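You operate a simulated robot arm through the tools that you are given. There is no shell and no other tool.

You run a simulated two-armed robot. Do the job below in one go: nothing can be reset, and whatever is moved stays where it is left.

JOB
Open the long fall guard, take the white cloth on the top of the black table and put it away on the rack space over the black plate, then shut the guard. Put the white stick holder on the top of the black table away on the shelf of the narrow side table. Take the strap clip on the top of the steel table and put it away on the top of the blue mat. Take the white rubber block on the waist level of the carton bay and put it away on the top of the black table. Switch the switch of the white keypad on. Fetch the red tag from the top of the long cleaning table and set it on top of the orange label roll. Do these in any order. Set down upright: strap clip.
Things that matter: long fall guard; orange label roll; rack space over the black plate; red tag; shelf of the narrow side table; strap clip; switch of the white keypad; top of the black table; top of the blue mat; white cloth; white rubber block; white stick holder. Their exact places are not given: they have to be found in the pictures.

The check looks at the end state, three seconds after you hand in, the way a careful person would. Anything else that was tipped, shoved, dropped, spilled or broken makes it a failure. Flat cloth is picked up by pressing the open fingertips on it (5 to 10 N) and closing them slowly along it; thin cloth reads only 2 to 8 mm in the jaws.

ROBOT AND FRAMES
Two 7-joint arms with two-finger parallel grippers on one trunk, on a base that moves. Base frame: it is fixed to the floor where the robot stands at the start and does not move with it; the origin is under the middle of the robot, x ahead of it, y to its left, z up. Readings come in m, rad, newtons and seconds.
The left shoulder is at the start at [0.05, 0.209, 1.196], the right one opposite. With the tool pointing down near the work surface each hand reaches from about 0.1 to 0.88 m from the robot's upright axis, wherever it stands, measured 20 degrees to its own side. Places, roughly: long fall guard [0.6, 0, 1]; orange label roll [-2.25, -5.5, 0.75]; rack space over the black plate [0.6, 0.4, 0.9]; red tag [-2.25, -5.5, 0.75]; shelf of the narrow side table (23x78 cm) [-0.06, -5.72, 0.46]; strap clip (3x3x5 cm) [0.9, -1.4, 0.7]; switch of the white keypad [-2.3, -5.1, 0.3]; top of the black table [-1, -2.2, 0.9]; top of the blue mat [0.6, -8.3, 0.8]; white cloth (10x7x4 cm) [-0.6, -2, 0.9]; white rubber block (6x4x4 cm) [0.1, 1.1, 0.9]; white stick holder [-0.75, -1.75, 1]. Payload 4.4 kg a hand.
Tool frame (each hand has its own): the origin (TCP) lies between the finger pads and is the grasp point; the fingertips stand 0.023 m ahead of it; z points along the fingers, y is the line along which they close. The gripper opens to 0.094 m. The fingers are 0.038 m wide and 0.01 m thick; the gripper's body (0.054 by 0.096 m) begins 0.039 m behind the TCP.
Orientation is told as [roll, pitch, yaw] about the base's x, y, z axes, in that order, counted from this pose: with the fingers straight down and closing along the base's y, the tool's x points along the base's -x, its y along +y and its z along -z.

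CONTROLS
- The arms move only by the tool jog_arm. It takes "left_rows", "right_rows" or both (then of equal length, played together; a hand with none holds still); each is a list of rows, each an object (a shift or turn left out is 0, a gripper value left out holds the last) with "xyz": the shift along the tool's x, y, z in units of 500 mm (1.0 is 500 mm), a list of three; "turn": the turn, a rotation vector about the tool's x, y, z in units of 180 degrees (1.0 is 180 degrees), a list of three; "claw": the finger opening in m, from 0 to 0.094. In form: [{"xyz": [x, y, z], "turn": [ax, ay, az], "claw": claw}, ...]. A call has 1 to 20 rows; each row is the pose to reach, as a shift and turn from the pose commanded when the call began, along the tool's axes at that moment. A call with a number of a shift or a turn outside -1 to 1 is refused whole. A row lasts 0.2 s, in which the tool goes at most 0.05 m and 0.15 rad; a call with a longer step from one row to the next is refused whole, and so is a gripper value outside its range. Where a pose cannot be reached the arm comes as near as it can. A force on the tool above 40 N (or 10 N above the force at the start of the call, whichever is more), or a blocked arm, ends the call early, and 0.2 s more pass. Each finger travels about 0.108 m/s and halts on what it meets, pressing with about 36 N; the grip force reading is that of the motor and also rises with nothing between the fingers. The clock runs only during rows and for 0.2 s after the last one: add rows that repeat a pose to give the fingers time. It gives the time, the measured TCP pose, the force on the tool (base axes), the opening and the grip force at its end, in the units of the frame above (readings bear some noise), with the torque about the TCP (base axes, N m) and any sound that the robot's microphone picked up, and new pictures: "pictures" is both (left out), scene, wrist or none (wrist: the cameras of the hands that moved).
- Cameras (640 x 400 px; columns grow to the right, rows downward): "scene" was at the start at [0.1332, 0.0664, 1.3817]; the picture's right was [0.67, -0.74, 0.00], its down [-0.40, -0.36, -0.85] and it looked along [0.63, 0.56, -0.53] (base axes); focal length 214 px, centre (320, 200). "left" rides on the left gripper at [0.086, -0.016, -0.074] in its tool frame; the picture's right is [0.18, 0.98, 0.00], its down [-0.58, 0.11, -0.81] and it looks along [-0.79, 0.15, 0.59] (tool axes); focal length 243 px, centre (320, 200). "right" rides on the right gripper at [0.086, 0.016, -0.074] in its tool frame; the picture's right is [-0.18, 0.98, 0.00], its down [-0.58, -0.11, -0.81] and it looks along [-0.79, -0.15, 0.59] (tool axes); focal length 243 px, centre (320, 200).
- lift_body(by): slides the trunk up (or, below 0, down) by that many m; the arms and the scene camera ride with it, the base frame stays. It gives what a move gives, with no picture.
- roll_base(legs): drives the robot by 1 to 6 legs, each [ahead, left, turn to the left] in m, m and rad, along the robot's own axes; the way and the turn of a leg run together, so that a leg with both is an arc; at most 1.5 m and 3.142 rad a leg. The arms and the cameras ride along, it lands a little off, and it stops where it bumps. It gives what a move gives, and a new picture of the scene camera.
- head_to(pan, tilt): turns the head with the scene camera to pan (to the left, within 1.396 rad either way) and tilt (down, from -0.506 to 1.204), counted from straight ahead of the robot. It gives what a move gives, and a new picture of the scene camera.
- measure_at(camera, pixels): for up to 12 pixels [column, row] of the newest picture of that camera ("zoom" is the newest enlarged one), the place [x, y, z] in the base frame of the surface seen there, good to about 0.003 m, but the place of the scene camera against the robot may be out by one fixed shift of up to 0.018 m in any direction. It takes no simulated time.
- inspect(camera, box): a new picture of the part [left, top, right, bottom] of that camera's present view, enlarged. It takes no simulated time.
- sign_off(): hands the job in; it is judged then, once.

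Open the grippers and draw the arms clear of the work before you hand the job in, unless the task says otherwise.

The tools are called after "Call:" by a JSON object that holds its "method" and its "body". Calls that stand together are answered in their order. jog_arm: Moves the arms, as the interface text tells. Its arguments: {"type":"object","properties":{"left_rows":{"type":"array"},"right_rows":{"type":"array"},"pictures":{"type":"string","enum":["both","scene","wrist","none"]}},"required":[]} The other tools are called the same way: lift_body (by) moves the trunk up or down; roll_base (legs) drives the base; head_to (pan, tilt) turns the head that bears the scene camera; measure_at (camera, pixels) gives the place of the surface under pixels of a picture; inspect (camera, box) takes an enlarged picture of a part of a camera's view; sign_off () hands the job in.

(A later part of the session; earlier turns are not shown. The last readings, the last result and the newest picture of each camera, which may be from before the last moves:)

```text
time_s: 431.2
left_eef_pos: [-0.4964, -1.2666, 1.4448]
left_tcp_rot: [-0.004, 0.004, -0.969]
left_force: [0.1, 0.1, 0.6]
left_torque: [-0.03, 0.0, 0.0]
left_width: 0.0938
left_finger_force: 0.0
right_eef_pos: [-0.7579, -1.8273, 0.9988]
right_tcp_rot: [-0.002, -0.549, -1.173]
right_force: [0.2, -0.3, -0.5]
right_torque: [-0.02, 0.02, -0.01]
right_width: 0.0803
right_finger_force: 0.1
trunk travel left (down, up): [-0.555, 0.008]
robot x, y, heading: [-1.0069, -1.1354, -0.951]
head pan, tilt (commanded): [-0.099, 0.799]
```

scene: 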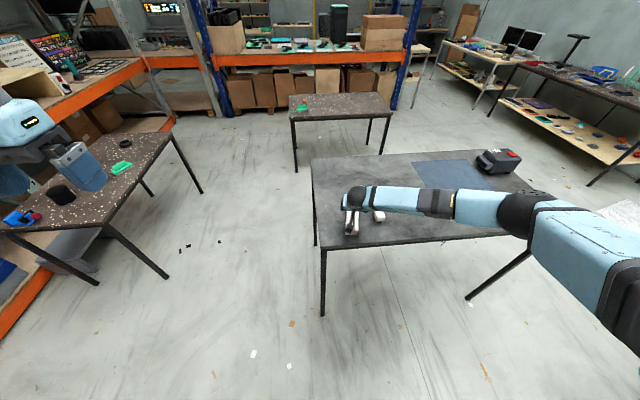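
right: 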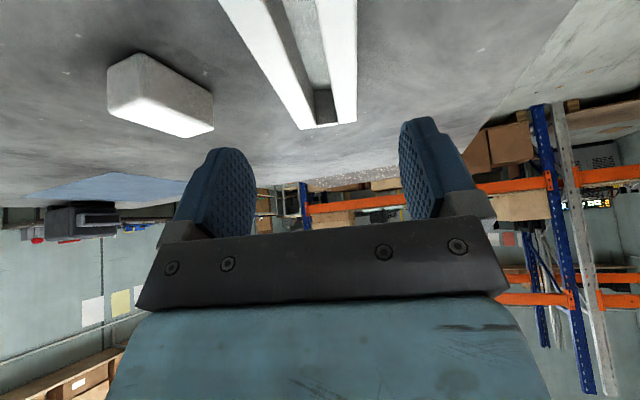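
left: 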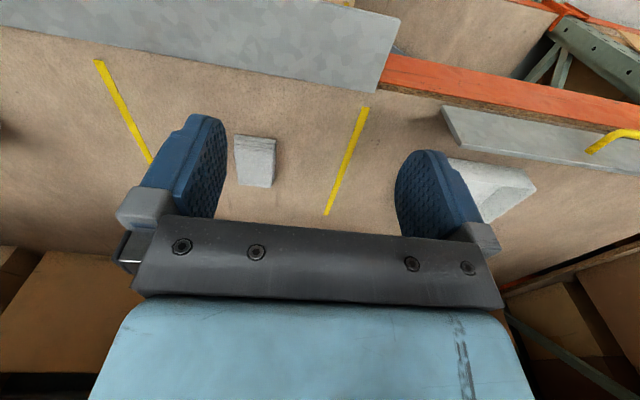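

Aligned over the holder, block 3 cm clear of the right finger. I lower straight down to TCP 0.9345.

Call:
{"method": "jog_arm", "body": {"right_rows": [{"xyz": [0.017, 0, 0.0279]}, {"xyz": [0.034, 0, 0.0557]}, {"xyz": [0.051, 0, 0.0836]}, {"xyz": [0.067, 0, 0.1098]}, {"xyz": [0.067, 0, 0.1098]}], "pictures": "wrist"}}

```text
time_s: 432.4
left_eef_pos: [-0.4978, -1.2677, 1.4461]
left_tcp_rot: [-0.005, 0.005, -0.969]
left_force: [-0.7, -0.2, -0.1]
left_torque: [0.03, -0.02, 0.01]
left_width: 0.0941
left_finger_force: 0.1
right_eef_pos: [-0.7574, -1.8257, 0.9348]
right_tcp_rot: [-0.002, -0.548, -1.17]
right_force: [-0.1, 0.4, -1.1]
right_torque: [0.01, 0.0, -0.01]
right_width: 0.0801
right_finger_force: 0.0
trunk travel left (down, up): [-0.555, 0.008]
robot x, y, heading: [-1.009, -1.133, -0.949]
head pan, tilt (commanded): [-0.099, 0.799]
```

right: 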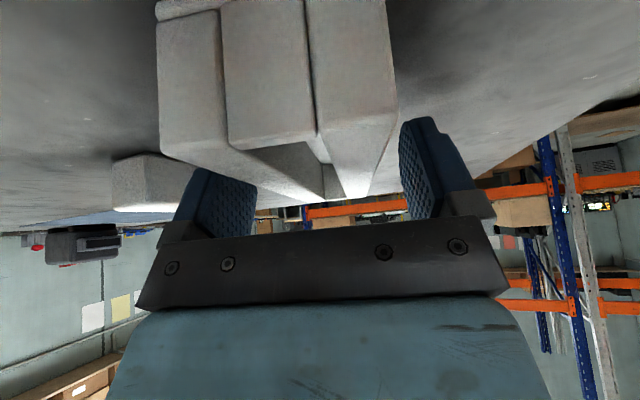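

No contact; the holder is between the fingers and the camera clears its near end. I close slowly.

Call:
{"method": "jog_arm", "body": {"right_rows": [{"claw": 0.07}, {"claw": 0.06}, {"claw": 0.052}, {"claw": 0.045}, {"claw": 0.04}, {"claw": 0.035}, {"claw": 0.035}], "pictures": "wrist"}}

```text
time_s: 434.0
left_eef_pos: [-0.4972, -1.2679, 1.4454]
left_tcp_rot: [-0.006, 0.005, -0.97]
left_force: [0.1, -0.7, -0.5]
left_torque: [0.04, 0.0, 0.03]
left_width: 0.0941
left_finger_force: 0.0
right_eef_pos: [-0.7575, -1.8261, 0.9353]
right_tcp_rot: [-0.002, -0.548, -1.171]
right_force: [0.3, 0.7, 1.9]
right_torque: [0.2, -0.07, -0.03]
right_width: 0.0496
right_finger_force: 35.9
trunk travel left (down, up): [-0.555, 0.008]
robot x, y, heading: [-1.0068, -1.1344, -0.944]
head pan, tilt (commanded): [-0.099, 0.799]
```

right: 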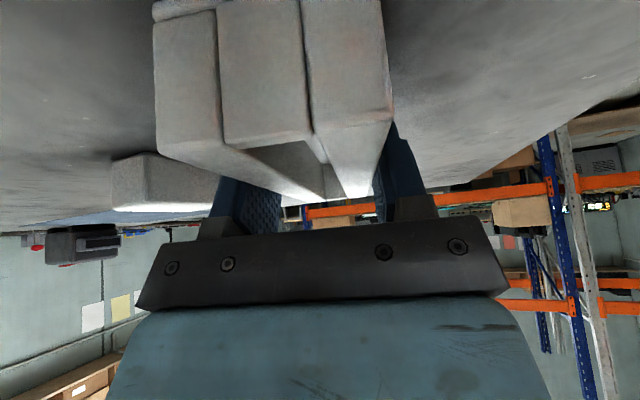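

Holder gripped at 50 mm. I lift it 12 cm, then draw it back clear of the table.

Call:
{"method": "jog_arm", "body": {"right_rows": [{"xyz": [-0.02, 0, -0.034]}, {"xyz": [-0.055, 0, -0.09]}, {"xyz": [-0.09, 0, -0.147]}, {"xyz": [-0.125, 0, -0.2048]}, {"xyz": [-0.06, 0, -0.246]}, {"xyz": [0.01, 0, -0.288]}, {"xyz": [0.08, 0, -0.33]}, {"xyz": [0.148, 0, -0.372]}, {"xyz": [0.148, 0, -0.372]}]}}

```text
time_s: 436.0
left_eef_pos: [-0.496, -1.2679, 1.445]
left_tcp_rot: [-0.006, 0.005, -0.971]
left_force: [0.4, -0.3, -0.3]
left_torque: [0.0, 0.0, 0.02]
left_width: 0.0941
left_finger_force: 0.0
right_eef_pos: [-0.8204, -1.6804, 1.0529]
right_tcp_rot: [-0.003, -0.547, -1.171]
right_force: [0.2, 0.4, -3.4]
right_torque: [-0.01, 0.02, -0.02]
right_width: 0.0496
right_finger_force: 36.1
trunk travel left (down, up): [-0.555, 0.008]
robot x, y, heading: [-1.0082, -1.1336, -0.942]
head pan, tilt (commanded): [-0.099, 0.799]
```

scene: 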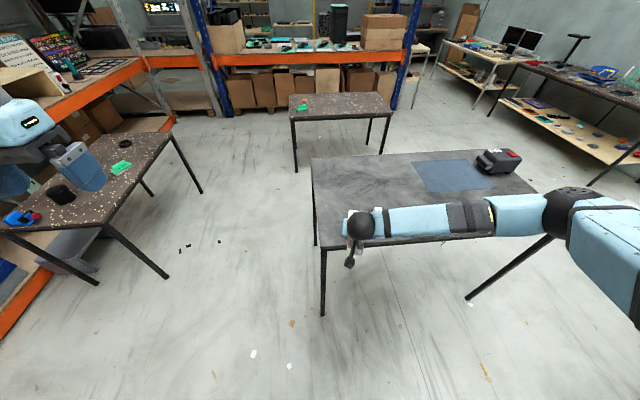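
right: 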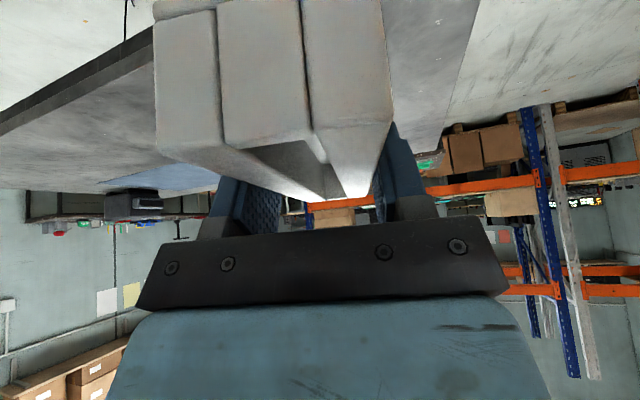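

Holder is held level. I retract the hand 0.12 m closer to the body for safer driving.

Call:
{"method": "jog_arm", "body": {"right_rows": [{"xyz": [0.068, 0, -0.042]}, {"xyz": [0.136, 0, -0.084]}, {"xyz": [0.2048, 0, -0.125]}, {"xyz": [0.2048, 0, -0.125]}], "pictures": "none"}}

Call:
{"method": "roll_base", "body": {"legs": [[0, 0.6, -0.005], [1.5, 0, 0], [1.45, 0, 0], [0, 0, -1.571]]}}

```text
time_s: 437.0
left_eef_pos: [-0.4976, -1.2674, 1.4456]
left_tcp_rot: [-0.006, 0.005, -0.971]
left_force: [-0.5, -0.2, 0.4]
left_torque: [0.01, 0.01, 0.04]
left_width: 0.0938
left_finger_force: 0.0
right_eef_pos: [-0.8674, -1.5695, 1.0534]
right_tcp_rot: [-0.001, -0.548, -1.171]
right_force: [0.1, 0.0, -3.9]
right_torque: [0.08, 0.02, 0.04]
right_width: 0.0499
right_finger_force: 35.7
trunk travel left (down, up): [-0.555, 0.008]
robot x, y, heading: [-1.0067, -1.1367, -0.946]
head pan, tilt (commanded): [-0.099, 0.799]
```

```text
time_s: 460.4
left_eef_pos: [0.9888, -3.7213, 1.4457]
left_tcp_rot: [-0.005, 0.006, -2.596]
left_force: [0.7, 0.4, 0.5]
left_torque: [0.05, 0.0, -0.01]
left_width: 0.0938
left_finger_force: 0.1
right_eef_pos: [0.7072, -3.3348, 1.0533]
right_tcp_rot: [-0.002, -0.549, -2.795]
right_force: [0.4, 0.7, -3.3]
right_torque: [0.01, -0.05, 0.01]
right_width: 0.0498
right_finger_force: 36.2
trunk travel left (down, up): [-0.555, 0.008]
robot x, y, heading: [1.1515, -3.2164, -2.571]
head pan, tilt (commanded): [-0.099, 0.799]
```

scene: 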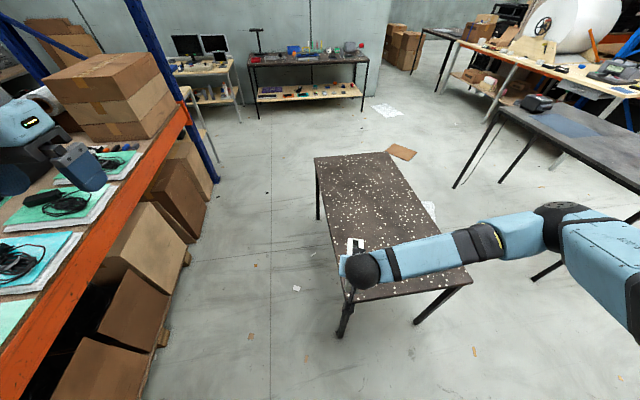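

At (n -0.94, d 3.285), facing -n. I continue: shift left 0.18, down the corridor, right past the table, ahead to the passage, and turn left to face +d.

Call:
{"method": "roll_base", "body": {"legs": [[0, 0.18, 0.05], [1.5, 0, 0], [0.28, 0, 0], [0, -0.3, 0], [1.36, 0, 0], [0, 0, 1.571]]}}

Call:
{"method": "head_to", "body": {"pan": 0.3, "tilt": 0.6}}

```text
time_s: 474.3
left_eef_pos: [-0.5586, -4.6724, 1.4441]
left_tcp_rot: [-0.005, 0.006, -2.568]
left_force: [-0.6, 1.9, -0.5]
left_torque: [-0.03, -0.02, 0.0]
left_width: 0.094
left_finger_force: 0.0
right_eef_pos: [-0.8489, -4.2934, 1.0529]
right_tcp_rot: [-0.001, -0.549, -2.77]
right_force: [-0.2, -0.3, -4.2]
right_torque: [0.0, -0.02, 0.0]
right_width: 0.0499
right_finger_force: 36.2
trunk travel left (down, up): [-0.555, 0.008]
robot x, y, heading: [-0.4105, -4.167, -2.542]
head pan, tilt (commanded): [-0.099, 0.799]
stopped in leg 5: the robot was blocked; the commanded pose is now the measured one
```

scene: 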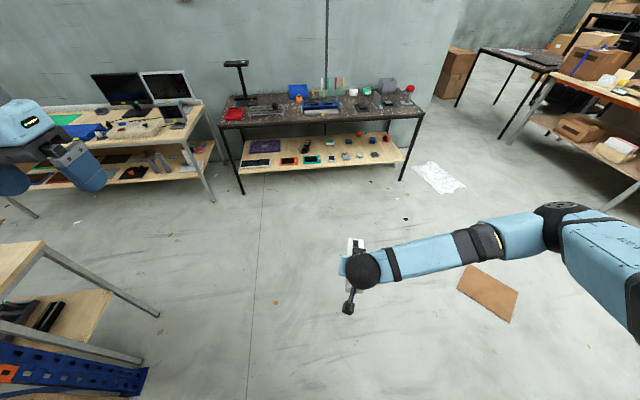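

```text
time_s: 475.2
left_eef_pos: [-0.5564, -4.6734, 1.4447]
left_tcp_rot: [-0.005, 0.004, -2.567]
left_force: [0.2, 0.3, -0.7]
left_torque: [-0.04, -0.04, -0.03]
left_width: 0.0939
left_finger_force: 0.1
right_eef_pos: [-0.8473, -4.2939, 1.0527]
right_tcp_rot: [-0.002, -0.55, -2.77]
right_force: [-0.2, 0.6, -3.3]
right_torque: [0.01, -0.05, 0.03]
right_width: 0.0496
right_finger_force: 36.0
trunk travel left (down, up): [-0.555, 0.008]
robot x, y, heading: [-0.4146, -4.1667, -2.54]
head pan, tilt (commanded): [0.3, 0.6]
```

scene: 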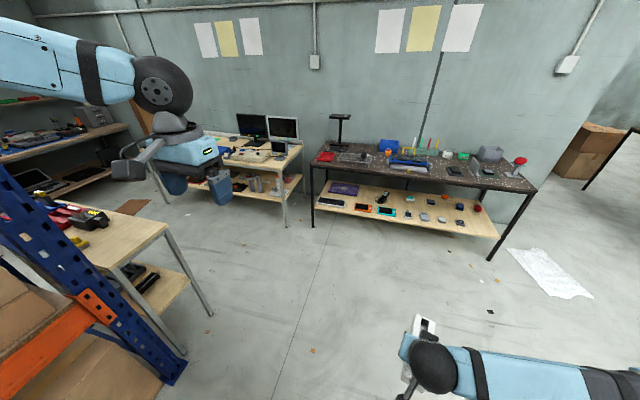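

Stopped at once in the last forward leg, at n -2.76, d 3.15. I look back-right to see what is near (table 2's corner).

Call:
{"method": "head_to", "body": {"pan": -1.39, "tilt": 0.7}}

Call:
{"method": "head_to", "body": {"pan": 1.39, "tilt": 0.7}}

```text
time_s: 476.9
left_eef_pos: [-0.5568, -4.6723, 1.4455]
left_tcp_rot: [-0.005, 0.005, -2.567]
left_force: [-0.4, 0.2, -0.4]
left_torque: [-0.02, 0.01, -0.01]
left_width: 0.0942
left_finger_force: 0.0
right_eef_pos: [-0.8482, -4.2933, 1.0525]
right_tcp_rot: [-0.001, -0.549, -2.77]
right_force: [-0.4, -0.2, -3.3]
right_torque: [-0.01, -0.03, 0.0]
right_width: 0.0498
right_finger_force: 36.0
trunk travel left (down, up): [-0.555, 0.008]
robot x, y, heading: [-0.4067, -4.1664, -2.55]
head pan, tilt (commanded): [-1.389, 0.7]
```

scene: 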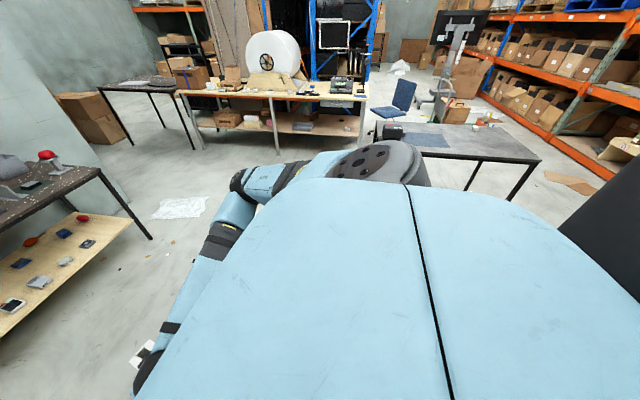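

```text
time_s: 479.4
left_eef_pos: [-0.5566, -4.6727, 1.4447]
left_tcp_rot: [-0.005, 0.004, -2.567]
left_force: [0.4, 0.5, -0.6]
left_torque: [-0.01, -0.02, -0.02]
left_width: 0.094
left_finger_force: 0.0
right_eef_pos: [-0.8474, -4.2941, 1.054]
right_tcp_rot: [0.0, -0.548, -2.771]
right_force: [0.2, 0.1, -3.4]
right_torque: [0.02, -0.03, 0.0]
right_width: 0.0501
right_finger_force: 36.1
trunk travel left (down, up): [-0.555, 0.008]
robot x, y, heading: [-0.4117, -4.1644, -2.543]
head pan, tilt (commanded): [1.389, 0.7]
```

scene: 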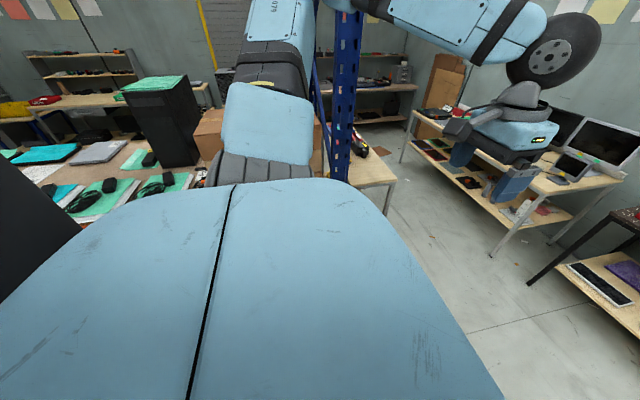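

Nothing visible blocks the front; the base's rear-right corner is probably rubbing table 2's leg. I ease slightly left and ahead.

Call:
{"method": "roll_base", "body": {"legs": [[0.1, 0.06, 0]]}}

Call:
{"method": "head_to", "body": {"pan": 0.0, "tilt": 1.1}}

```text
time_s: 480.6
left_eef_pos: [-0.6044, -4.7773, 1.4468]
left_tcp_rot: [-0.004, 0.004, -2.57]
left_force: [0.6, 0.1, -0.1]
left_torque: [-0.04, -0.03, 0.03]
left_width: 0.094
left_finger_force: 0.2
right_eef_pos: [-0.8947, -4.3974, 1.0543]
right_tcp_rot: [-0.004, -0.549, -2.77]
right_force: [0.0, -0.2, -3.2]
right_torque: [0.03, -0.03, 0.01]
right_width: 0.0499
right_finger_force: 35.5
trunk travel left (down, up): [-0.555, 0.008]
robot x, y, heading: [-0.4629, -4.2708, -2.545]
head pan, tilt (commanded): [1.389, 0.7]
```

scene: 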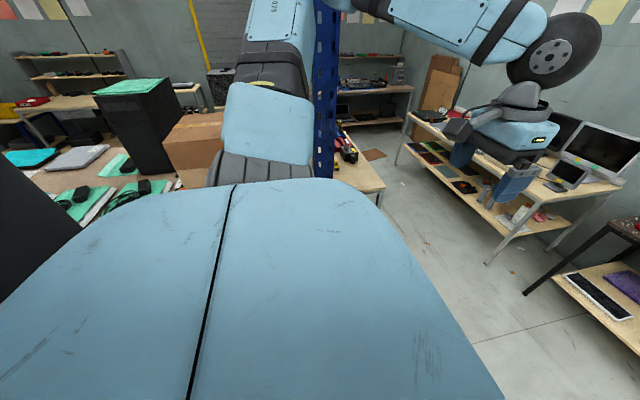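

```text
time_s: 482.1
left_eef_pos: [-0.6048, -4.7791, 1.4456]
left_tcp_rot: [-0.006, 0.005, -2.568]
left_force: [0.3, 0.5, 0.6]
left_torque: [0.0, 0.0, 0.02]
left_width: 0.0939
left_finger_force: 0.0
right_eef_pos: [-0.8959, -4.3979, 1.0537]
right_tcp_rot: [-0.001, -0.549, -2.768]
right_force: [-0.6, 0.6, -3.3]
right_torque: [0.02, -0.06, -0.03]
right_width: 0.0497
right_finger_force: 35.9
trunk travel left (down, up): [-0.555, 0.008]
robot x, y, heading: [-0.4576, -4.2722, -2.542]
head pan, tilt (commanded): [0.0, 1.1]
```

scene: 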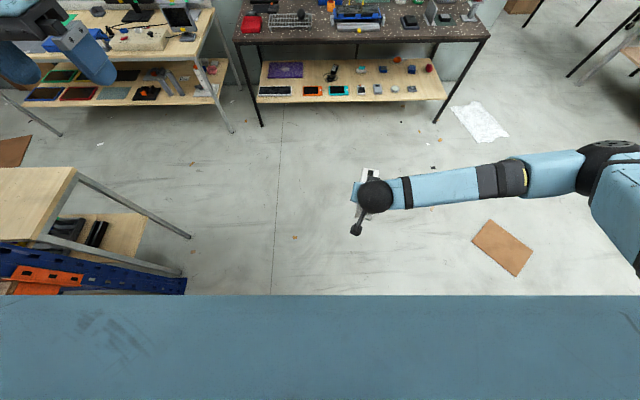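

Free again. I continue ahead 1.24 m and turn left to face +d; then I look back at table 2 as a check.

Call:
{"method": "roll_base", "body": {"legs": [[1.24, 0, 0.01], [0, 0, 1.585]]}}

Call:
{"method": "head_to", "body": {"pan": 1.39, "tilt": 0.45}}

```text
time_s: 492.2
left_eef_pos: [-0.9731, -5.1164, 1.4456]
left_tcp_rot: [-0.005, 0.005, -0.986]
left_force: [0.3, 0.1, 0.6]
left_torque: [-0.01, 0.02, 0.01]
left_width: 0.0937
left_finger_force: 0.1
right_eef_pos: [-1.3492, -5.4117, 1.0534]
right_tcp_rot: [-0.002, -0.548, -1.188]
right_force: [0.5, 0.1, -3.7]
right_torque: [0.02, 0.02, 0.0]
right_width: 0.0499
right_finger_force: 35.9
trunk travel left (down, up): [-0.555, 0.008]
robot x, y, heading: [-1.4804, -4.976, -0.964]
head pan, tilt (commanded): [0.0, 1.1]
```

scene: 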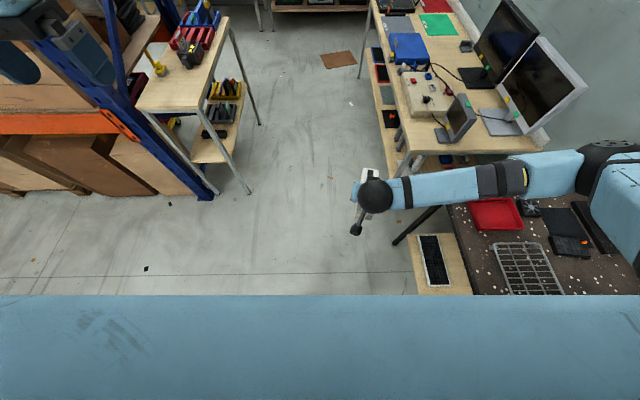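

```text
time_s: 493.8
left_eef_pos: [-0.9714, -5.1159, 1.4447]
left_tcp_rot: [-0.003, 0.006, -0.986]
left_force: [0.2, -0.7, 0.3]
left_torque: [0.02, 0.01, 0.02]
left_width: 0.0941
left_finger_force: 0.0
right_eef_pos: [-1.3493, -5.411, 1.0541]
right_tcp_rot: [-0.002, -0.546, -1.187]
right_force: [-0.4, 0.1, -3.7]
right_torque: [0.07, 0.04, 0.01]
right_width: 0.05
right_finger_force: 36.2
trunk travel left (down, up): [-0.555, 0.008]
robot x, y, heading: [-1.4817, -4.9726, -0.963]
head pan, tilt (commanded): [1.389, 0.45]
```

scene: 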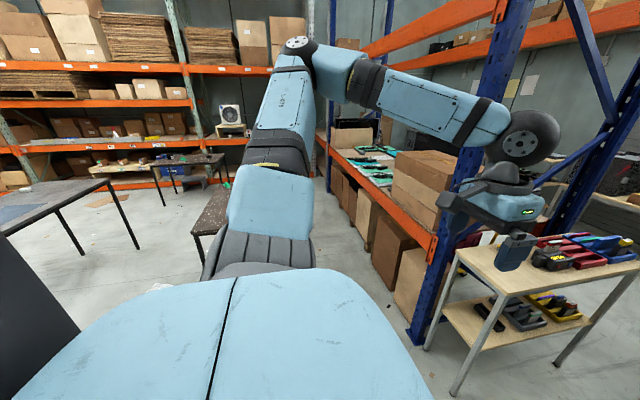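

I see part of table 2 at (213,215); I measure its corner (before: (-0.486,-3.463)), and view the side table top.

Call:
{"method": "inspect", "body": {"camera": "scene", "box": [130, 140, 290, 260]}}

Call:
{"method": "inspect", "body": {"camera": "scene", "box": [400, 190, 640, 400]}}

```text
3.33 times, centred on (210, 200) of scene
```

zoom: 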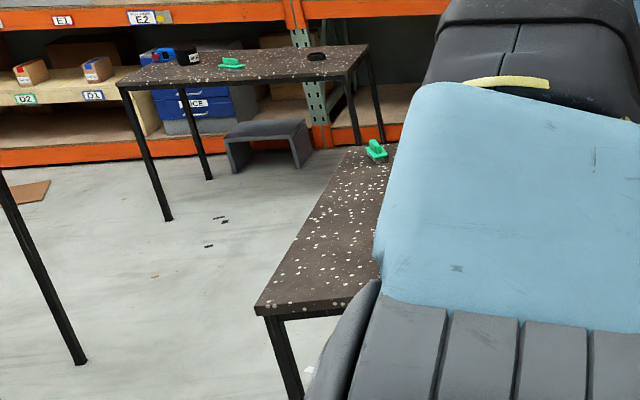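

```text
1.90 times, centred on (520, 295) of scene
```

zoom: 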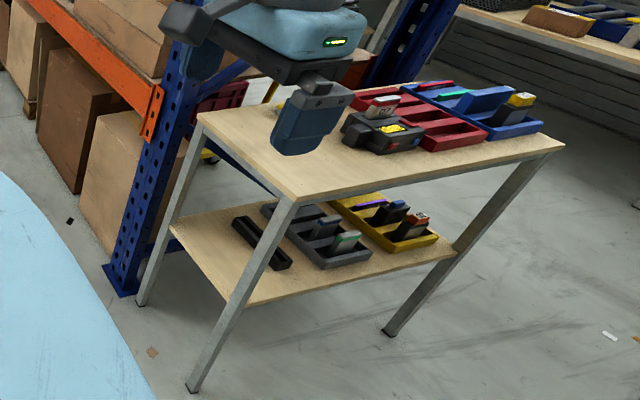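

Call:
{"method": "measure_at", "body": {"camera": "scene", "pixels": [[193, 231], [210, 232], [230, 185], [160, 165]]}}

Call:
{"method": "measure_at", "body": {"camera": "zoom", "pixels": [[200, 220], [215, 260], [250, 295], [295, 200], [200, 118], [195, 388], [300, 290], [240, 225], [280, 262], [330, 268], [270, 285], [225, 240]]}}

```text
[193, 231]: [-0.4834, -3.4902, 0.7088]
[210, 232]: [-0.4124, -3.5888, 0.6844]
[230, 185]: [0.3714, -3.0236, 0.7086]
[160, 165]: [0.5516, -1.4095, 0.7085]
```

```text
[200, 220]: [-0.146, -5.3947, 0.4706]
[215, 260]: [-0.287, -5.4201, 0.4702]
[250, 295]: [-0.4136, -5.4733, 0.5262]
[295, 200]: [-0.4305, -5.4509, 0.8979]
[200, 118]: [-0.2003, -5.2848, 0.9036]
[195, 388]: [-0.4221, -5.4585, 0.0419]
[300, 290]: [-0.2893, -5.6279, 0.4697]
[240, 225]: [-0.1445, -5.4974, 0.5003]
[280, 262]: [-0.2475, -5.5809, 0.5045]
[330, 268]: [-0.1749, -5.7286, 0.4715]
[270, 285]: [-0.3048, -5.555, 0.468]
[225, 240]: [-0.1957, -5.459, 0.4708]
```

Free shelf area: d 4.215–4.37, n -3.51..-3.28 (black holder beyond d 4.37). Target: holder centre n -3.42, d 4.29, along n. I drive ahead 0.94 m and turn left to face the side table.

Call:
{"method": "roll_base", "body": {"legs": [[0.94, 0, 0.014], [0, 0, 1.571]]}}

Call:
{"method": "head_to", "body": {"pan": -0.15, "tilt": 0.9}}

```text
time_s: 502.5
left_eef_pos: [-0.8005, -5.238, 1.446]
left_tcp_rot: [-0.005, 0.006, 0.59]
left_force: [-0.4, 0.6, -1.2]
left_torque: [0.01, -0.02, 0.01]
left_width: 0.0938
left_finger_force: 0.1
right_eef_pos: [-0.5025, -5.612, 1.0533]
right_tcp_rot: [-0.001, -0.549, 0.391]
right_force: [-0.9, -0.2, -3.8]
right_torque: [0.0, 0.0, -0.01]
right_width: 0.0496
right_finger_force: 35.9
trunk travel left (down, up): [-0.555, 0.008]
robot x, y, heading: [-0.9401, -5.7463, 0.615]
head pan, tilt (commanded): [1.389, 0.45]
```

scene: 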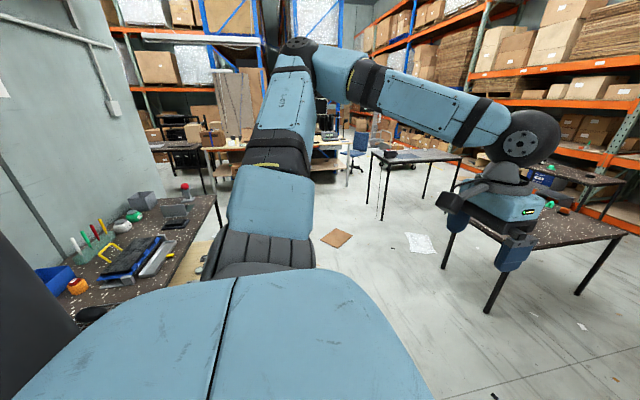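

```text
time_s: 504.2
left_eef_pos: [-0.8006, -5.2377, 1.444]
left_tcp_rot: [-0.003, 0.004, 0.592]
left_force: [-0.7, 0.7, 0.3]
left_torque: [0.02, 0.02, -0.03]
left_width: 0.0941
left_finger_force: 0.0
right_eef_pos: [-0.5033, -5.6115, 1.0533]
right_tcp_rot: [-0.002, -0.549, 0.39]
right_force: [0.0, 1.0, -4.2]
right_torque: [0.01, 0.03, -0.01]
right_width: 0.05
right_finger_force: 35.8
trunk travel left (down, up): [-0.555, 0.008]
robot x, y, heading: [-0.9389, -5.7473, 0.614]
head pan, tilt (commanded): [-0.15, 0.901]
```

scene: 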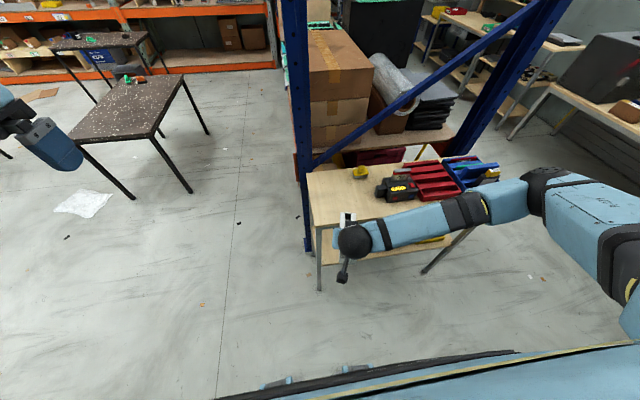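

Facing the side table; the holder hangs 7 cm in front of its edge. I lower the trunk 0.45 m so the hand comes between shelf and top level, then enlarge the view.

Call:
{"method": "lift_body", "body": {"by": -0.45}}

Call:
{"method": "jog_arm", "body": {"right_rows": [{"turn": [-0.0186, 0, -0.0304]}, {"turn": [-0.0371, 0, -0.0609]}, {"turn": [-0.0371, 0, -0.0609]}]}}

```text
refused: -0.45 is not a number from -0.4 to 0.4
```

```text
time_s: 505.0
left_eef_pos: [-0.7995, -5.237, 1.4451]
left_tcp_rot: [-0.003, 0.004, 0.59]
left_force: [0.4, 1.0, -0.2]
left_torque: [-0.06, 0.0, -0.01]
left_width: 0.0941
left_finger_force: 0.1
right_eef_pos: [-0.5037, -5.613, 1.0518]
right_tcp_rot: [-0.003, -0.545, 0.617]
right_force: [0.4, 0.8, -3.0]
right_torque: [-0.03, 0.06, -0.02]
right_width: 0.0495
right_finger_force: 35.6
trunk travel left (down, up): [-0.555, 0.008]
robot x, y, heading: [-0.9369, -5.7462, 0.612]
head pan, tilt (commanded): [-0.15, 0.901]
```

scene: 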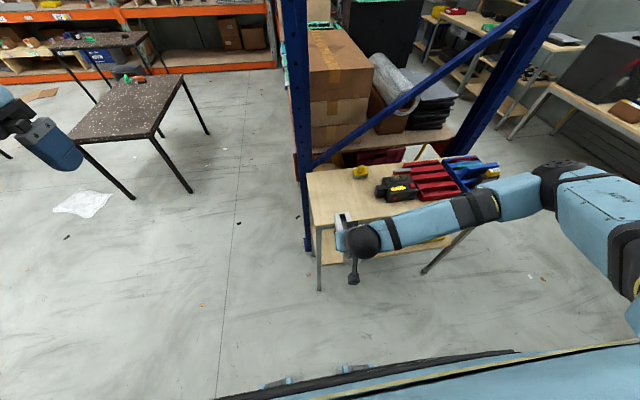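
right: 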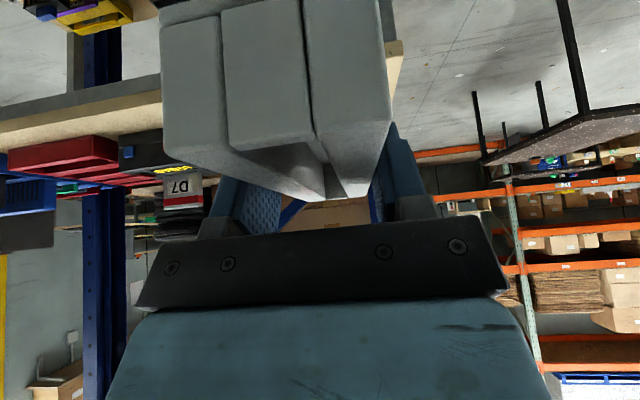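

The trunk moves at most 0.4 m per call. I lower it 0.4 m now (hand aligned with the shelf direction).

Call:
{"method": "lift_body", "body": {"by": -0.4}}

Call:
{"method": "head_to", "body": {"pan": -0.3, "tilt": 0.75}}

```text
time_s: 508.8
left_eef_pos: [-0.8004, -5.2387, 1.0451]
left_tcp_rot: [-0.007, 0.006, 0.592]
left_force: [0.7, 0.6, 1.0]
left_torque: [-0.01, 0.01, 0.01]
left_width: 0.0939
left_finger_force: 0.0
right_eef_pos: [-0.5037, -5.6127, 0.6525]
right_tcp_rot: [-0.003, -0.547, 0.615]
right_force: [-0.1, 0.9, -3.3]
right_torque: [-0.05, 0.02, 0.0]
right_width: 0.0497
right_finger_force: 36.3
trunk travel left (down, up): [-0.155, 0.408]
robot x, y, heading: [-0.9406, -5.7471, 0.613]
head pan, tilt (commanded): [-0.15, 0.901]
```

```text
time_s: 509.5
left_eef_pos: [-0.8004, -5.2362, 1.045]
left_tcp_rot: [-0.007, 0.006, 0.589]
left_force: [0.2, -0.4, -0.9]
left_torque: [-0.02, 0.01, -0.01]
left_width: 0.094
left_finger_force: 0.1
right_eef_pos: [-0.5019, -5.6118, 0.652]
right_tcp_rot: [-0.001, -0.548, 0.615]
right_force: [0.7, 0.4, -3.3]
right_torque: [-0.05, 0.04, 0.01]
right_width: 0.05
right_finger_force: 36.1
trunk travel left (down, up): [-0.155, 0.408]
robot x, y, heading: [-0.9418, -5.7474, 0.61]
head pan, tilt (commanded): [-0.3, 0.75]
```

scene: 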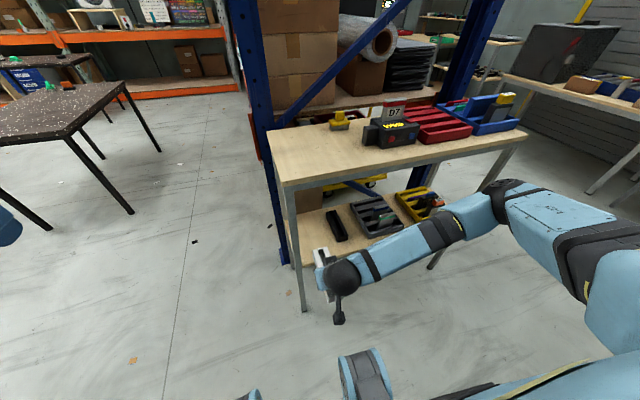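

The shelf's free end shows at (315,225), black holder at (338,225). I enlarge and measure precisely.

Call:
{"method": "inspect", "body": {"camera": "scene", "box": [270, 185, 400, 285]}}

Call:
{"method": "measure_at", "body": {"camera": "zoom", "pixels": [[120, 130], [150, 160], [215, 110], [270, 215], [300, 205], [250, 115], [130, 180], [250, 245], [200, 180], [330, 280], [100, 250], [80, 60]]}}

```text
4.00 times, centred on (335, 235) of scene
```

zoom: 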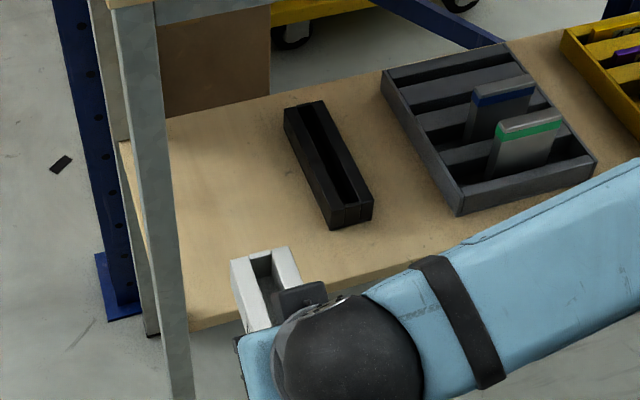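

```text
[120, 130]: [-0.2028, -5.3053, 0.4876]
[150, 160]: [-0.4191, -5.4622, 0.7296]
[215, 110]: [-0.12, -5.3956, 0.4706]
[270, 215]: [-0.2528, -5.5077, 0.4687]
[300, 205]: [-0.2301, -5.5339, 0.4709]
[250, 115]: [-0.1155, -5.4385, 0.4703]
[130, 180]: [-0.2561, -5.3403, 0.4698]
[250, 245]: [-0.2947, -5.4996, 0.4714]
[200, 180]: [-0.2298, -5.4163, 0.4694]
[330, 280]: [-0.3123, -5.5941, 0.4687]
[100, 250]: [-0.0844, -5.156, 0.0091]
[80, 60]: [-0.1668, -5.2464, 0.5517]
```

Free spot confirmed (black holder's left side at d>4.37, leg at 4.197). I go down to TCP z 0.53 and 32 mm right, still in front of the table.

Call:
{"method": "jog_arm", "body": {"right_rows": [{"xyz": [0.042, -0.021, 0.069]}, {"xyz": [0.085, -0.043, 0.139]}, {"xyz": [0.1272, -0.064, 0.2082]}, {"xyz": [0.1272, -0.064, 0.2082]}]}}

```text
time_s: 510.5
left_eef_pos: [-0.8, -5.2369, 1.0455]
left_tcp_rot: [-0.005, 0.004, 0.59]
left_force: [0.8, 0.1, 0.0]
left_torque: [0.02, 0.03, 0.01]
left_width: 0.094
left_finger_force: 0.0
right_eef_pos: [-0.4848, -5.6397, 0.5312]
right_tcp_rot: [-0.008, -0.541, 0.614]
right_force: [0.5, -0.9, -4.2]
right_torque: [-0.02, 0.08, -0.03]
right_width: 0.0496
right_finger_force: 36.1
trunk travel left (down, up): [-0.155, 0.408]
robot x, y, heading: [-0.9401, -5.7458, 0.612]
head pan, tilt (commanded): [-0.3, 0.75]
```

scene: 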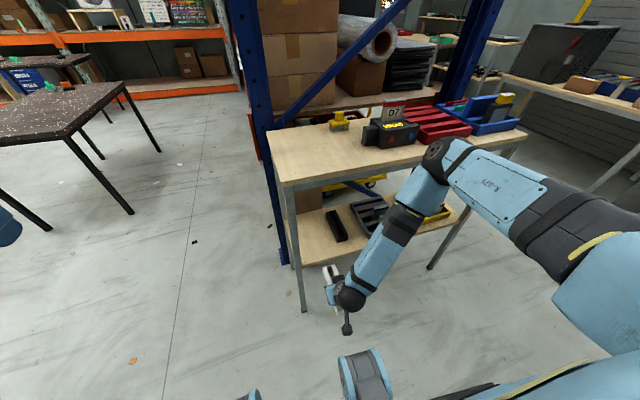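
right: 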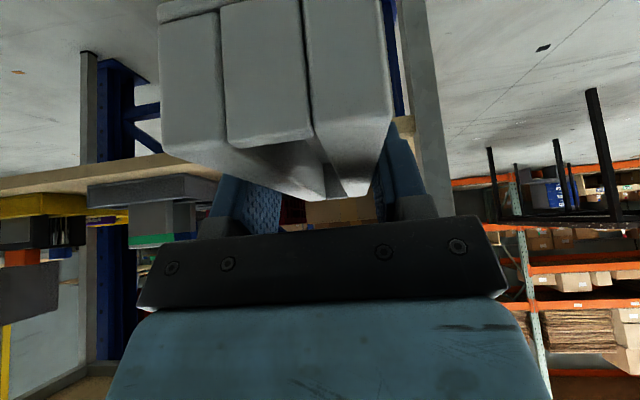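

The elbow joint at (438,157) appears near the side table's edge. I measure the elbow, forearm and the table edge.

Call:
{"method": "measure_at", "body": {"camera": "scene", "pixels": [[437, 158], [430, 145], [450, 150], [420, 185], [400, 220], [410, 165], [405, 168], [360, 285], [500, 185]]}}

```text
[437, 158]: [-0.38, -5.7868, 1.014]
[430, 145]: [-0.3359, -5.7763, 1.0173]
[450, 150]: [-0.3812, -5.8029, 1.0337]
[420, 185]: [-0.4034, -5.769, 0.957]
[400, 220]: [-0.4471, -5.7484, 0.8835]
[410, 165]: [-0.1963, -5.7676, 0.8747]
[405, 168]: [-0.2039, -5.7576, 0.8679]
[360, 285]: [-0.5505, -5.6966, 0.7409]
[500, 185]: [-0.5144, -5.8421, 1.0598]
```

The elbow front is at n -3.64, z≈1.0, only 12 cm from the table edge; going in like this it could swing over the table top. A lower shoulder and a straighter arm are better: I back the base 9 cm, raise the hand 15 cm and lower the trunk 15 cm.

Call:
{"method": "roll_base", "body": {"legs": [[-0.09, 0, 0]]}}

Call:
{"method": "jog_arm", "body": {"right_rows": [{"xyz": [-0.052, 0, -0.0853]}, {"xyz": [-0.104, 0, -0.1707]}, {"xyz": [-0.156, 0, -0.256]}, {"xyz": [-0.156, 0, -0.256]}], "pictures": "none"}}

Call:
{"method": "lift_body", "body": {"by": -0.15}}

Call:
{"method": "head_to", "body": {"pan": -0.3, "tilt": 0.7}}

```text
time_s: 511.6
left_eef_pos: [-0.8734, -5.2904, 1.0454]
left_tcp_rot: [-0.003, 0.004, 0.589]
left_force: [0.3, -0.8, 0.3]
left_torque: [0.02, -0.02, 0.0]
left_width: 0.094
left_finger_force: 0.1
right_eef_pos: [-0.5571, -5.691, 0.5334]
right_tcp_rot: [-0.009, -0.543, 0.615]
right_force: [0.0, -0.3, -2.6]
right_torque: [-0.04, 0.0, 0.0]
right_width: 0.0496
right_finger_force: 36.1
trunk travel left (down, up): [-0.155, 0.408]
robot x, y, heading: [-1.0117, -5.7983, 0.616]
head pan, tilt (commanded): [-0.3, 0.75]
```

scene: 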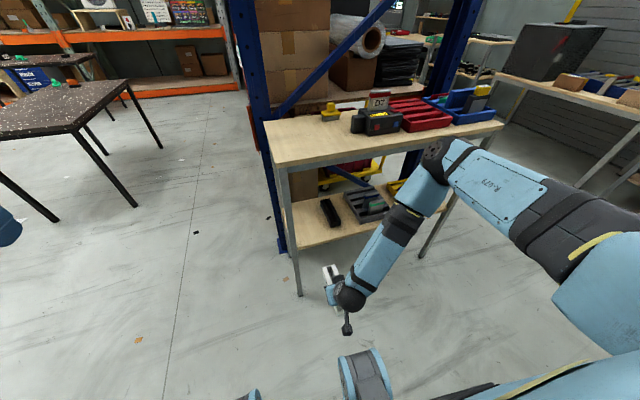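

```text
time_s: 512.6
left_eef_pos: [-0.8721, -5.2877, 1.0447]
left_tcp_rot: [-0.004, 0.004, 0.59]
left_force: [0.3, -0.2, -0.3]
left_torque: [-0.01, -0.03, 0.0]
left_width: 0.0943
left_finger_force: 0.1
right_eef_pos: [-0.5583, -5.6888, 0.684]
right_tcp_rot: [-0.008, -0.541, 0.615]
right_force: [-0.1, -0.2, -3.8]
right_torque: [-0.04, 0.02, -0.02]
right_width: 0.0497
right_finger_force: 36.2
trunk travel left (down, up): [-0.155, 0.408]
robot x, y, heading: [-1.0105, -5.7963, 0.611]
head pan, tilt (commanded): [-0.3, 0.75]
```

```text
time_s: 514.3
left_eef_pos: [-0.8731, -5.2879, 0.8948]
left_tcp_rot: [-0.005, 0.005, 0.589]
left_force: [0.6, -0.3, 0.2]
left_torque: [-0.03, -0.01, 0.05]
left_width: 0.094
left_finger_force: 0.1
right_eef_pos: [-0.5586, -5.6882, 0.5335]
right_tcp_rot: [-0.007, -0.541, 0.614]
right_force: [0.2, -0.5, -3.6]
right_torque: [0.02, 0.03, 0.0]
right_width: 0.0499
right_finger_force: 36.0
trunk travel left (down, up): [-0.005, 0.558]
robot x, y, heading: [-1.0105, -5.7985, 0.615]
head pan, tilt (commanded): [-0.3, 0.75]
```

```text
time_s: 515.0
left_eef_pos: [-0.874, -5.2882, 0.8957]
left_tcp_rot: [-0.005, 0.007, 0.592]
left_force: [-0.1, 0.0, 0.1]
left_torque: [-0.02, -0.01, -0.02]
left_width: 0.0938
left_finger_force: 0.0
right_eef_pos: [-0.5576, -5.6897, 0.5328]
right_tcp_rot: [-0.007, -0.542, 0.614]
right_force: [0.4, -0.1, -3.6]
right_torque: [-0.02, 0.04, 0.03]
right_width: 0.0498
right_finger_force: 36.4
trunk travel left (down, up): [-0.005, 0.558]
robot x, y, heading: [-1.0124, -5.7983, 0.615]
head pan, tilt (commanded): [-0.3, 0.7]
```

scene: 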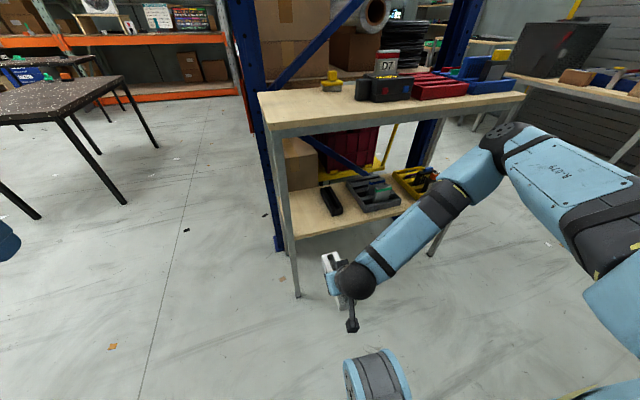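

Call:
{"method": "measure_at", "body": {"camera": "scene", "pixels": [[490, 140], [498, 150], [480, 160], [470, 185], [440, 205], [515, 130], [400, 245]]}}

```text
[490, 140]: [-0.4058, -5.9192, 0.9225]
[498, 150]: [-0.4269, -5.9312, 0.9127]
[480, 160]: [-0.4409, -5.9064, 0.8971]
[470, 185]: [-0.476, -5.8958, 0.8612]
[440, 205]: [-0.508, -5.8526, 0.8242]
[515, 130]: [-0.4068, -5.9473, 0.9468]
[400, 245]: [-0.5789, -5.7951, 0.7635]
```

Elbow front is now at n -3.78; enough room. I move the holder straight in by 0.2 m first.

Call:
{"method": "jog_arm", "body": {"right_rows": [{"xyz": [-0.0857, 0, 0.0516]}, {"xyz": [-0.1713, 0, 0.1032]}, {"xyz": [-0.257, 0, 0.1548]}, {"xyz": [-0.3427, 0, 0.2063]}, {"xyz": [-0.3427, 0, 0.2063]}]}}

```text
time_s: 516.2
left_eef_pos: [-0.872, -5.2889, 0.8943]
left_tcp_rot: [-0.006, 0.006, 0.591]
left_force: [0.1, -0.4, 0.2]
left_torque: [0.0, 0.03, -0.05]
left_width: 0.0939
left_finger_force: 0.1
right_eef_pos: [-0.3943, -5.5759, 0.5326]
right_tcp_rot: [-0.01, -0.542, 0.614]
right_force: [0.7, 0.2, -3.8]
right_torque: [0.0, 0.06, -0.02]
right_width: 0.0496
right_finger_force: 35.6
trunk travel left (down, up): [-0.005, 0.558]
robot x, y, heading: [-1.0125, -5.7973, 0.614]
head pan, tilt (commanded): [-0.3, 0.7]
```

scene: 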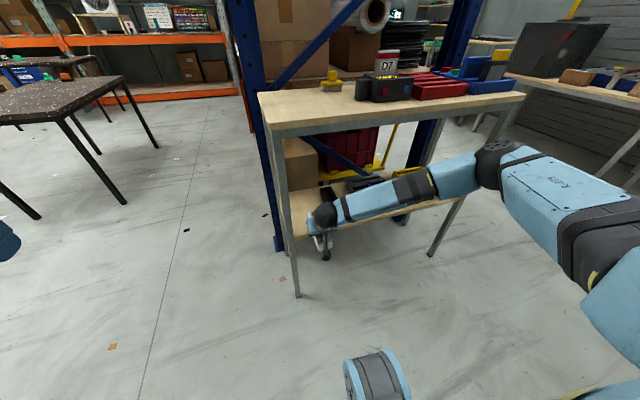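
right: 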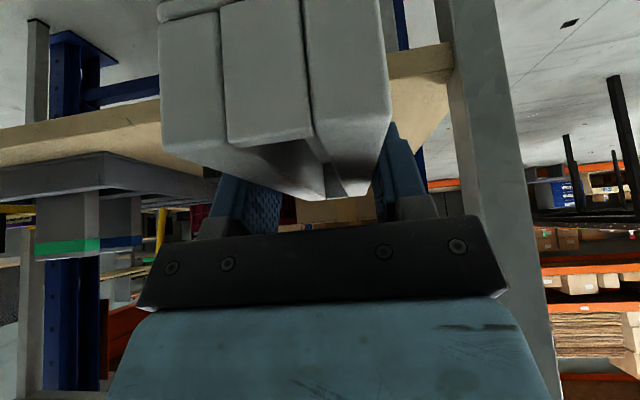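

TCP is at n -3.57, aligned between leg and black holder. I check the elbow and forearm against the table's edge before the last 14 cm.

Call:
{"method": "measure_at", "body": {"camera": "scene", "pixels": [[480, 150], [490, 165], [455, 170], [420, 185], [380, 200], [345, 208], [322, 210], [500, 145]]}}

Call:
{"method": "inspect", "body": {"camera": "scene", "box": [250, 80, 540, 300]}}

```text
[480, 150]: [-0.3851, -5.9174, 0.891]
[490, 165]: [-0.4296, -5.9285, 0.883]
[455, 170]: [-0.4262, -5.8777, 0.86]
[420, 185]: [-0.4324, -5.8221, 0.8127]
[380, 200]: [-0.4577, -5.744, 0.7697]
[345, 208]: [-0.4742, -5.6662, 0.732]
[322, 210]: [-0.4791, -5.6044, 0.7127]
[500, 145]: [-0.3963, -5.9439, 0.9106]
```

```text
1.82 times, centred on (395, 190) of scene
```

zoom: 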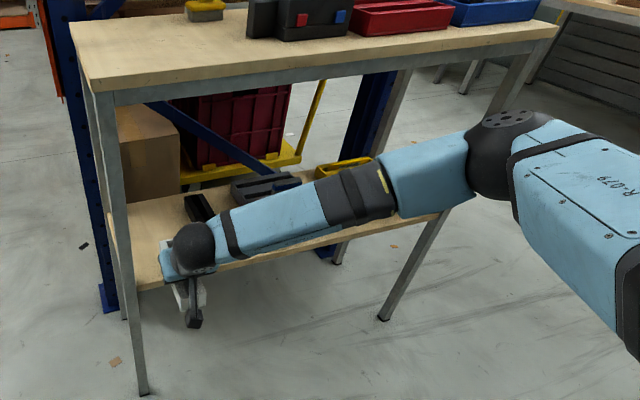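

Forearm lies at n≈-3.74, clear of the edge. I go in the last 0.14 m.

Call:
{"method": "jog_arm", "body": {"right_rows": [{"xyz": [-0.06, 0, 0.0361]}, {"xyz": [-0.12, 0, 0.0722]}, {"xyz": [-0.18, 0, 0.1083]}, {"xyz": [-0.2399, 0, 0.1444]}, {"xyz": [-0.2399, 0, 0.1444]}]}}

```text
time_s: 517.4
left_eef_pos: [-0.8726, -5.2884, 0.8955]
left_tcp_rot: [-0.006, 0.004, 0.59]
left_force: [0.2, -0.4, 0.5]
left_torque: [0.0, -0.02, 0.01]
left_width: 0.0941
left_finger_force: 0.1
right_eef_pos: [-0.2773, -5.4927, 0.5325]
right_tcp_rot: [-0.009, -0.541, 0.613]
right_force: [-0.1, -0.1, -3.6]
right_torque: [-0.01, 0.04, 0.02]
right_width: 0.05
right_finger_force: 35.9
trunk travel left (down, up): [-0.005, 0.558]
robot x, y, heading: [-1.0114, -5.7983, 0.612]
head pan, tilt (commanded): [-0.3, 0.7]
```

scene: 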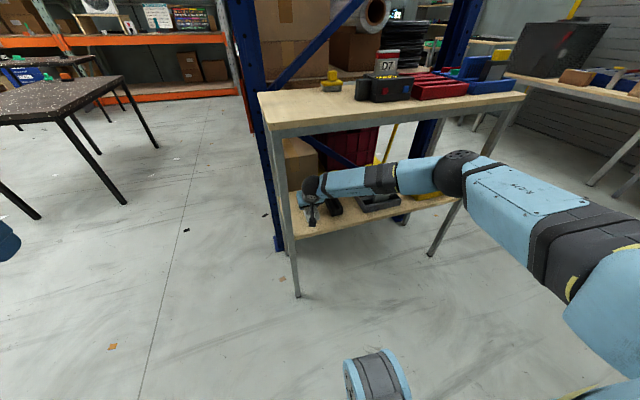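
right: 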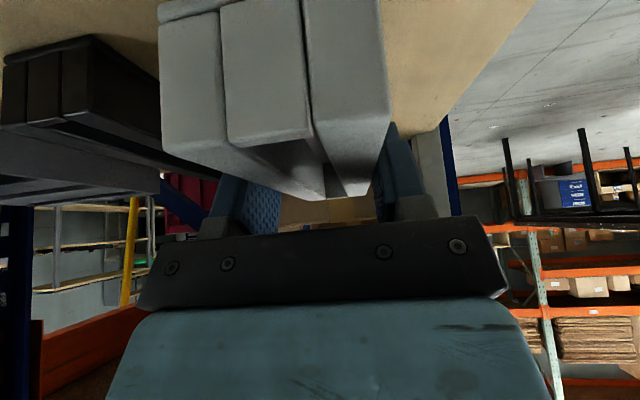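

In place above the shelf; the black holder is at image left with a gap. I measure shelf height and the gap from this camera.

Call:
{"method": "measure_at", "body": {"camera": "right", "pixels": [[430, 60], [420, 100], [145, 90], [130, 40], [152, 130], [100, 60], [90, 25], [165, 60], [388, 90]]}}

```text
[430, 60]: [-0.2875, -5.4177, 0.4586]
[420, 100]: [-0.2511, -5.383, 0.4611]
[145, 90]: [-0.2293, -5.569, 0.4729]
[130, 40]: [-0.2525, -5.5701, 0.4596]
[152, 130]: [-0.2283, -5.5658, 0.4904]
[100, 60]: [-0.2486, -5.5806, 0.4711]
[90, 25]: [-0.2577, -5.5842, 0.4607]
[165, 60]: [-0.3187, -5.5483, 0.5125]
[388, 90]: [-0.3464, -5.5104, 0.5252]
```

Shelf z 0.460; 6 cm gap to the black holder. I lower to just above contact (TCP 0.4985), then in 1 mm steps.

Call:
{"method": "jog_arm", "body": {"right_rows": [{"xyz": [0.0124, 0, 0.0206]}, {"xyz": [0.0247, 0, 0.0411]}, {"xyz": [0.035, 0, 0.0583]}, {"xyz": [0.035, 0, 0.0583]}], "pictures": "none"}}

Call:
{"method": "jog_arm", "body": {"right_rows": [{"xyz": [0.001, 0, 0.0017]}, {"xyz": [0.002, 0, 0.0034]}, {"xyz": [0.002, 0, 0.0034]}], "pictures": "none"}}

```text
time_s: 518.4
left_eef_pos: [-0.8732, -5.2885, 0.8963]
left_tcp_rot: [-0.006, 0.005, 0.59]
left_force: [-0.3, 0.4, -0.1]
left_torque: [0.0, 0.02, 0.01]
left_width: 0.0938
left_finger_force: 0.0
right_eef_pos: [-0.2779, -5.4933, 0.4981]
right_tcp_rot: [-0.009, -0.543, 0.613]
right_force: [0.5, 0.7, -3.3]
right_torque: [-0.04, 0.04, -0.01]
right_width: 0.0497
right_finger_force: 36.3
trunk travel left (down, up): [-0.005, 0.558]
robot x, y, heading: [-1.0084, -5.7995, 0.616]
head pan, tilt (commanded): [-0.3, 0.7]
```

```text
time_s: 519.2
left_eef_pos: [-0.8725, -5.288, 0.8959]
left_tcp_rot: [-0.005, 0.004, 0.59]
left_force: [0.1, -1.0, 0.1]
left_torque: [0.0, 0.04, 0.02]
left_width: 0.0939
left_finger_force: 0.1
right_eef_pos: [-0.2784, -5.4934, 0.4961]
right_tcp_rot: [-0.009, -0.542, 0.614]
right_force: [0.0, 0.2, -2.8]
right_torque: [0.06, -0.03, -0.03]
right_width: 0.0496
right_finger_force: 36.2
trunk travel left (down, up): [-0.005, 0.558]
robot x, y, heading: [-1.0152, -5.7954, 0.613]
head pan, tilt (commanded): [-0.3, 0.7]
```

Call:
{"method": "jog_arm", "body": {"right_rows": [{"xyz": [0.001, 0, 0.0017]}, {"xyz": [0.001, 0, 0.0017]}], "pictures": "none"}}

Call:
{"method": "jog_arm", "body": {"right_rows": [{"xyz": [0.001, 0, 0.0017]}, {"xyz": [0.001, 0, 0.0017]}], "pictures": "none"}}

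```text
time_s: 519.8
left_eef_pos: [-0.8733, -5.2902, 0.8944]
left_tcp_rot: [-0.007, 0.003, 0.591]
left_force: [0.4, -0.1, -0.7]
left_torque: [0.03, -0.03, -0.02]
left_width: 0.0942
left_finger_force: 0.2
right_eef_pos: [-0.2783, -5.4945, 0.4965]
right_tcp_rot: [-0.01, -0.544, 0.616]
right_force: [0.4, -0.8, 1.8]
right_torque: [0.33, -0.25, -0.02]
right_width: 0.0498
right_finger_force: 36.3
trunk travel left (down, up): [-0.005, 0.558]
robot x, y, heading: [-1.0113, -5.7992, 0.613]
head pan, tilt (commanded): [-0.3, 0.7]
```

```text
time_s: 520.4
left_eef_pos: [-0.8734, -5.2891, 0.8959]
left_tcp_rot: [-0.004, 0.001, 0.589]
left_force: [-0.9, -0.4, -0.3]
left_torque: [0.03, 0.0, 0.02]
left_width: 0.0939
left_finger_force: 0.0
right_eef_pos: [-0.2799, -5.4927, 0.496]
right_tcp_rot: [-0.009, -0.547, 0.614]
right_force: [2.8, 2.2, 6.5]
right_torque: [0.69, -0.57, -0.03]
right_width: 0.0496
right_finger_force: 35.8
trunk travel left (down, up): [-0.005, 0.558]
robot x, y, heading: [-1.0094, -5.7986, 0.61]
head pan, tilt (commanded): [-0.3, 0.7]
```

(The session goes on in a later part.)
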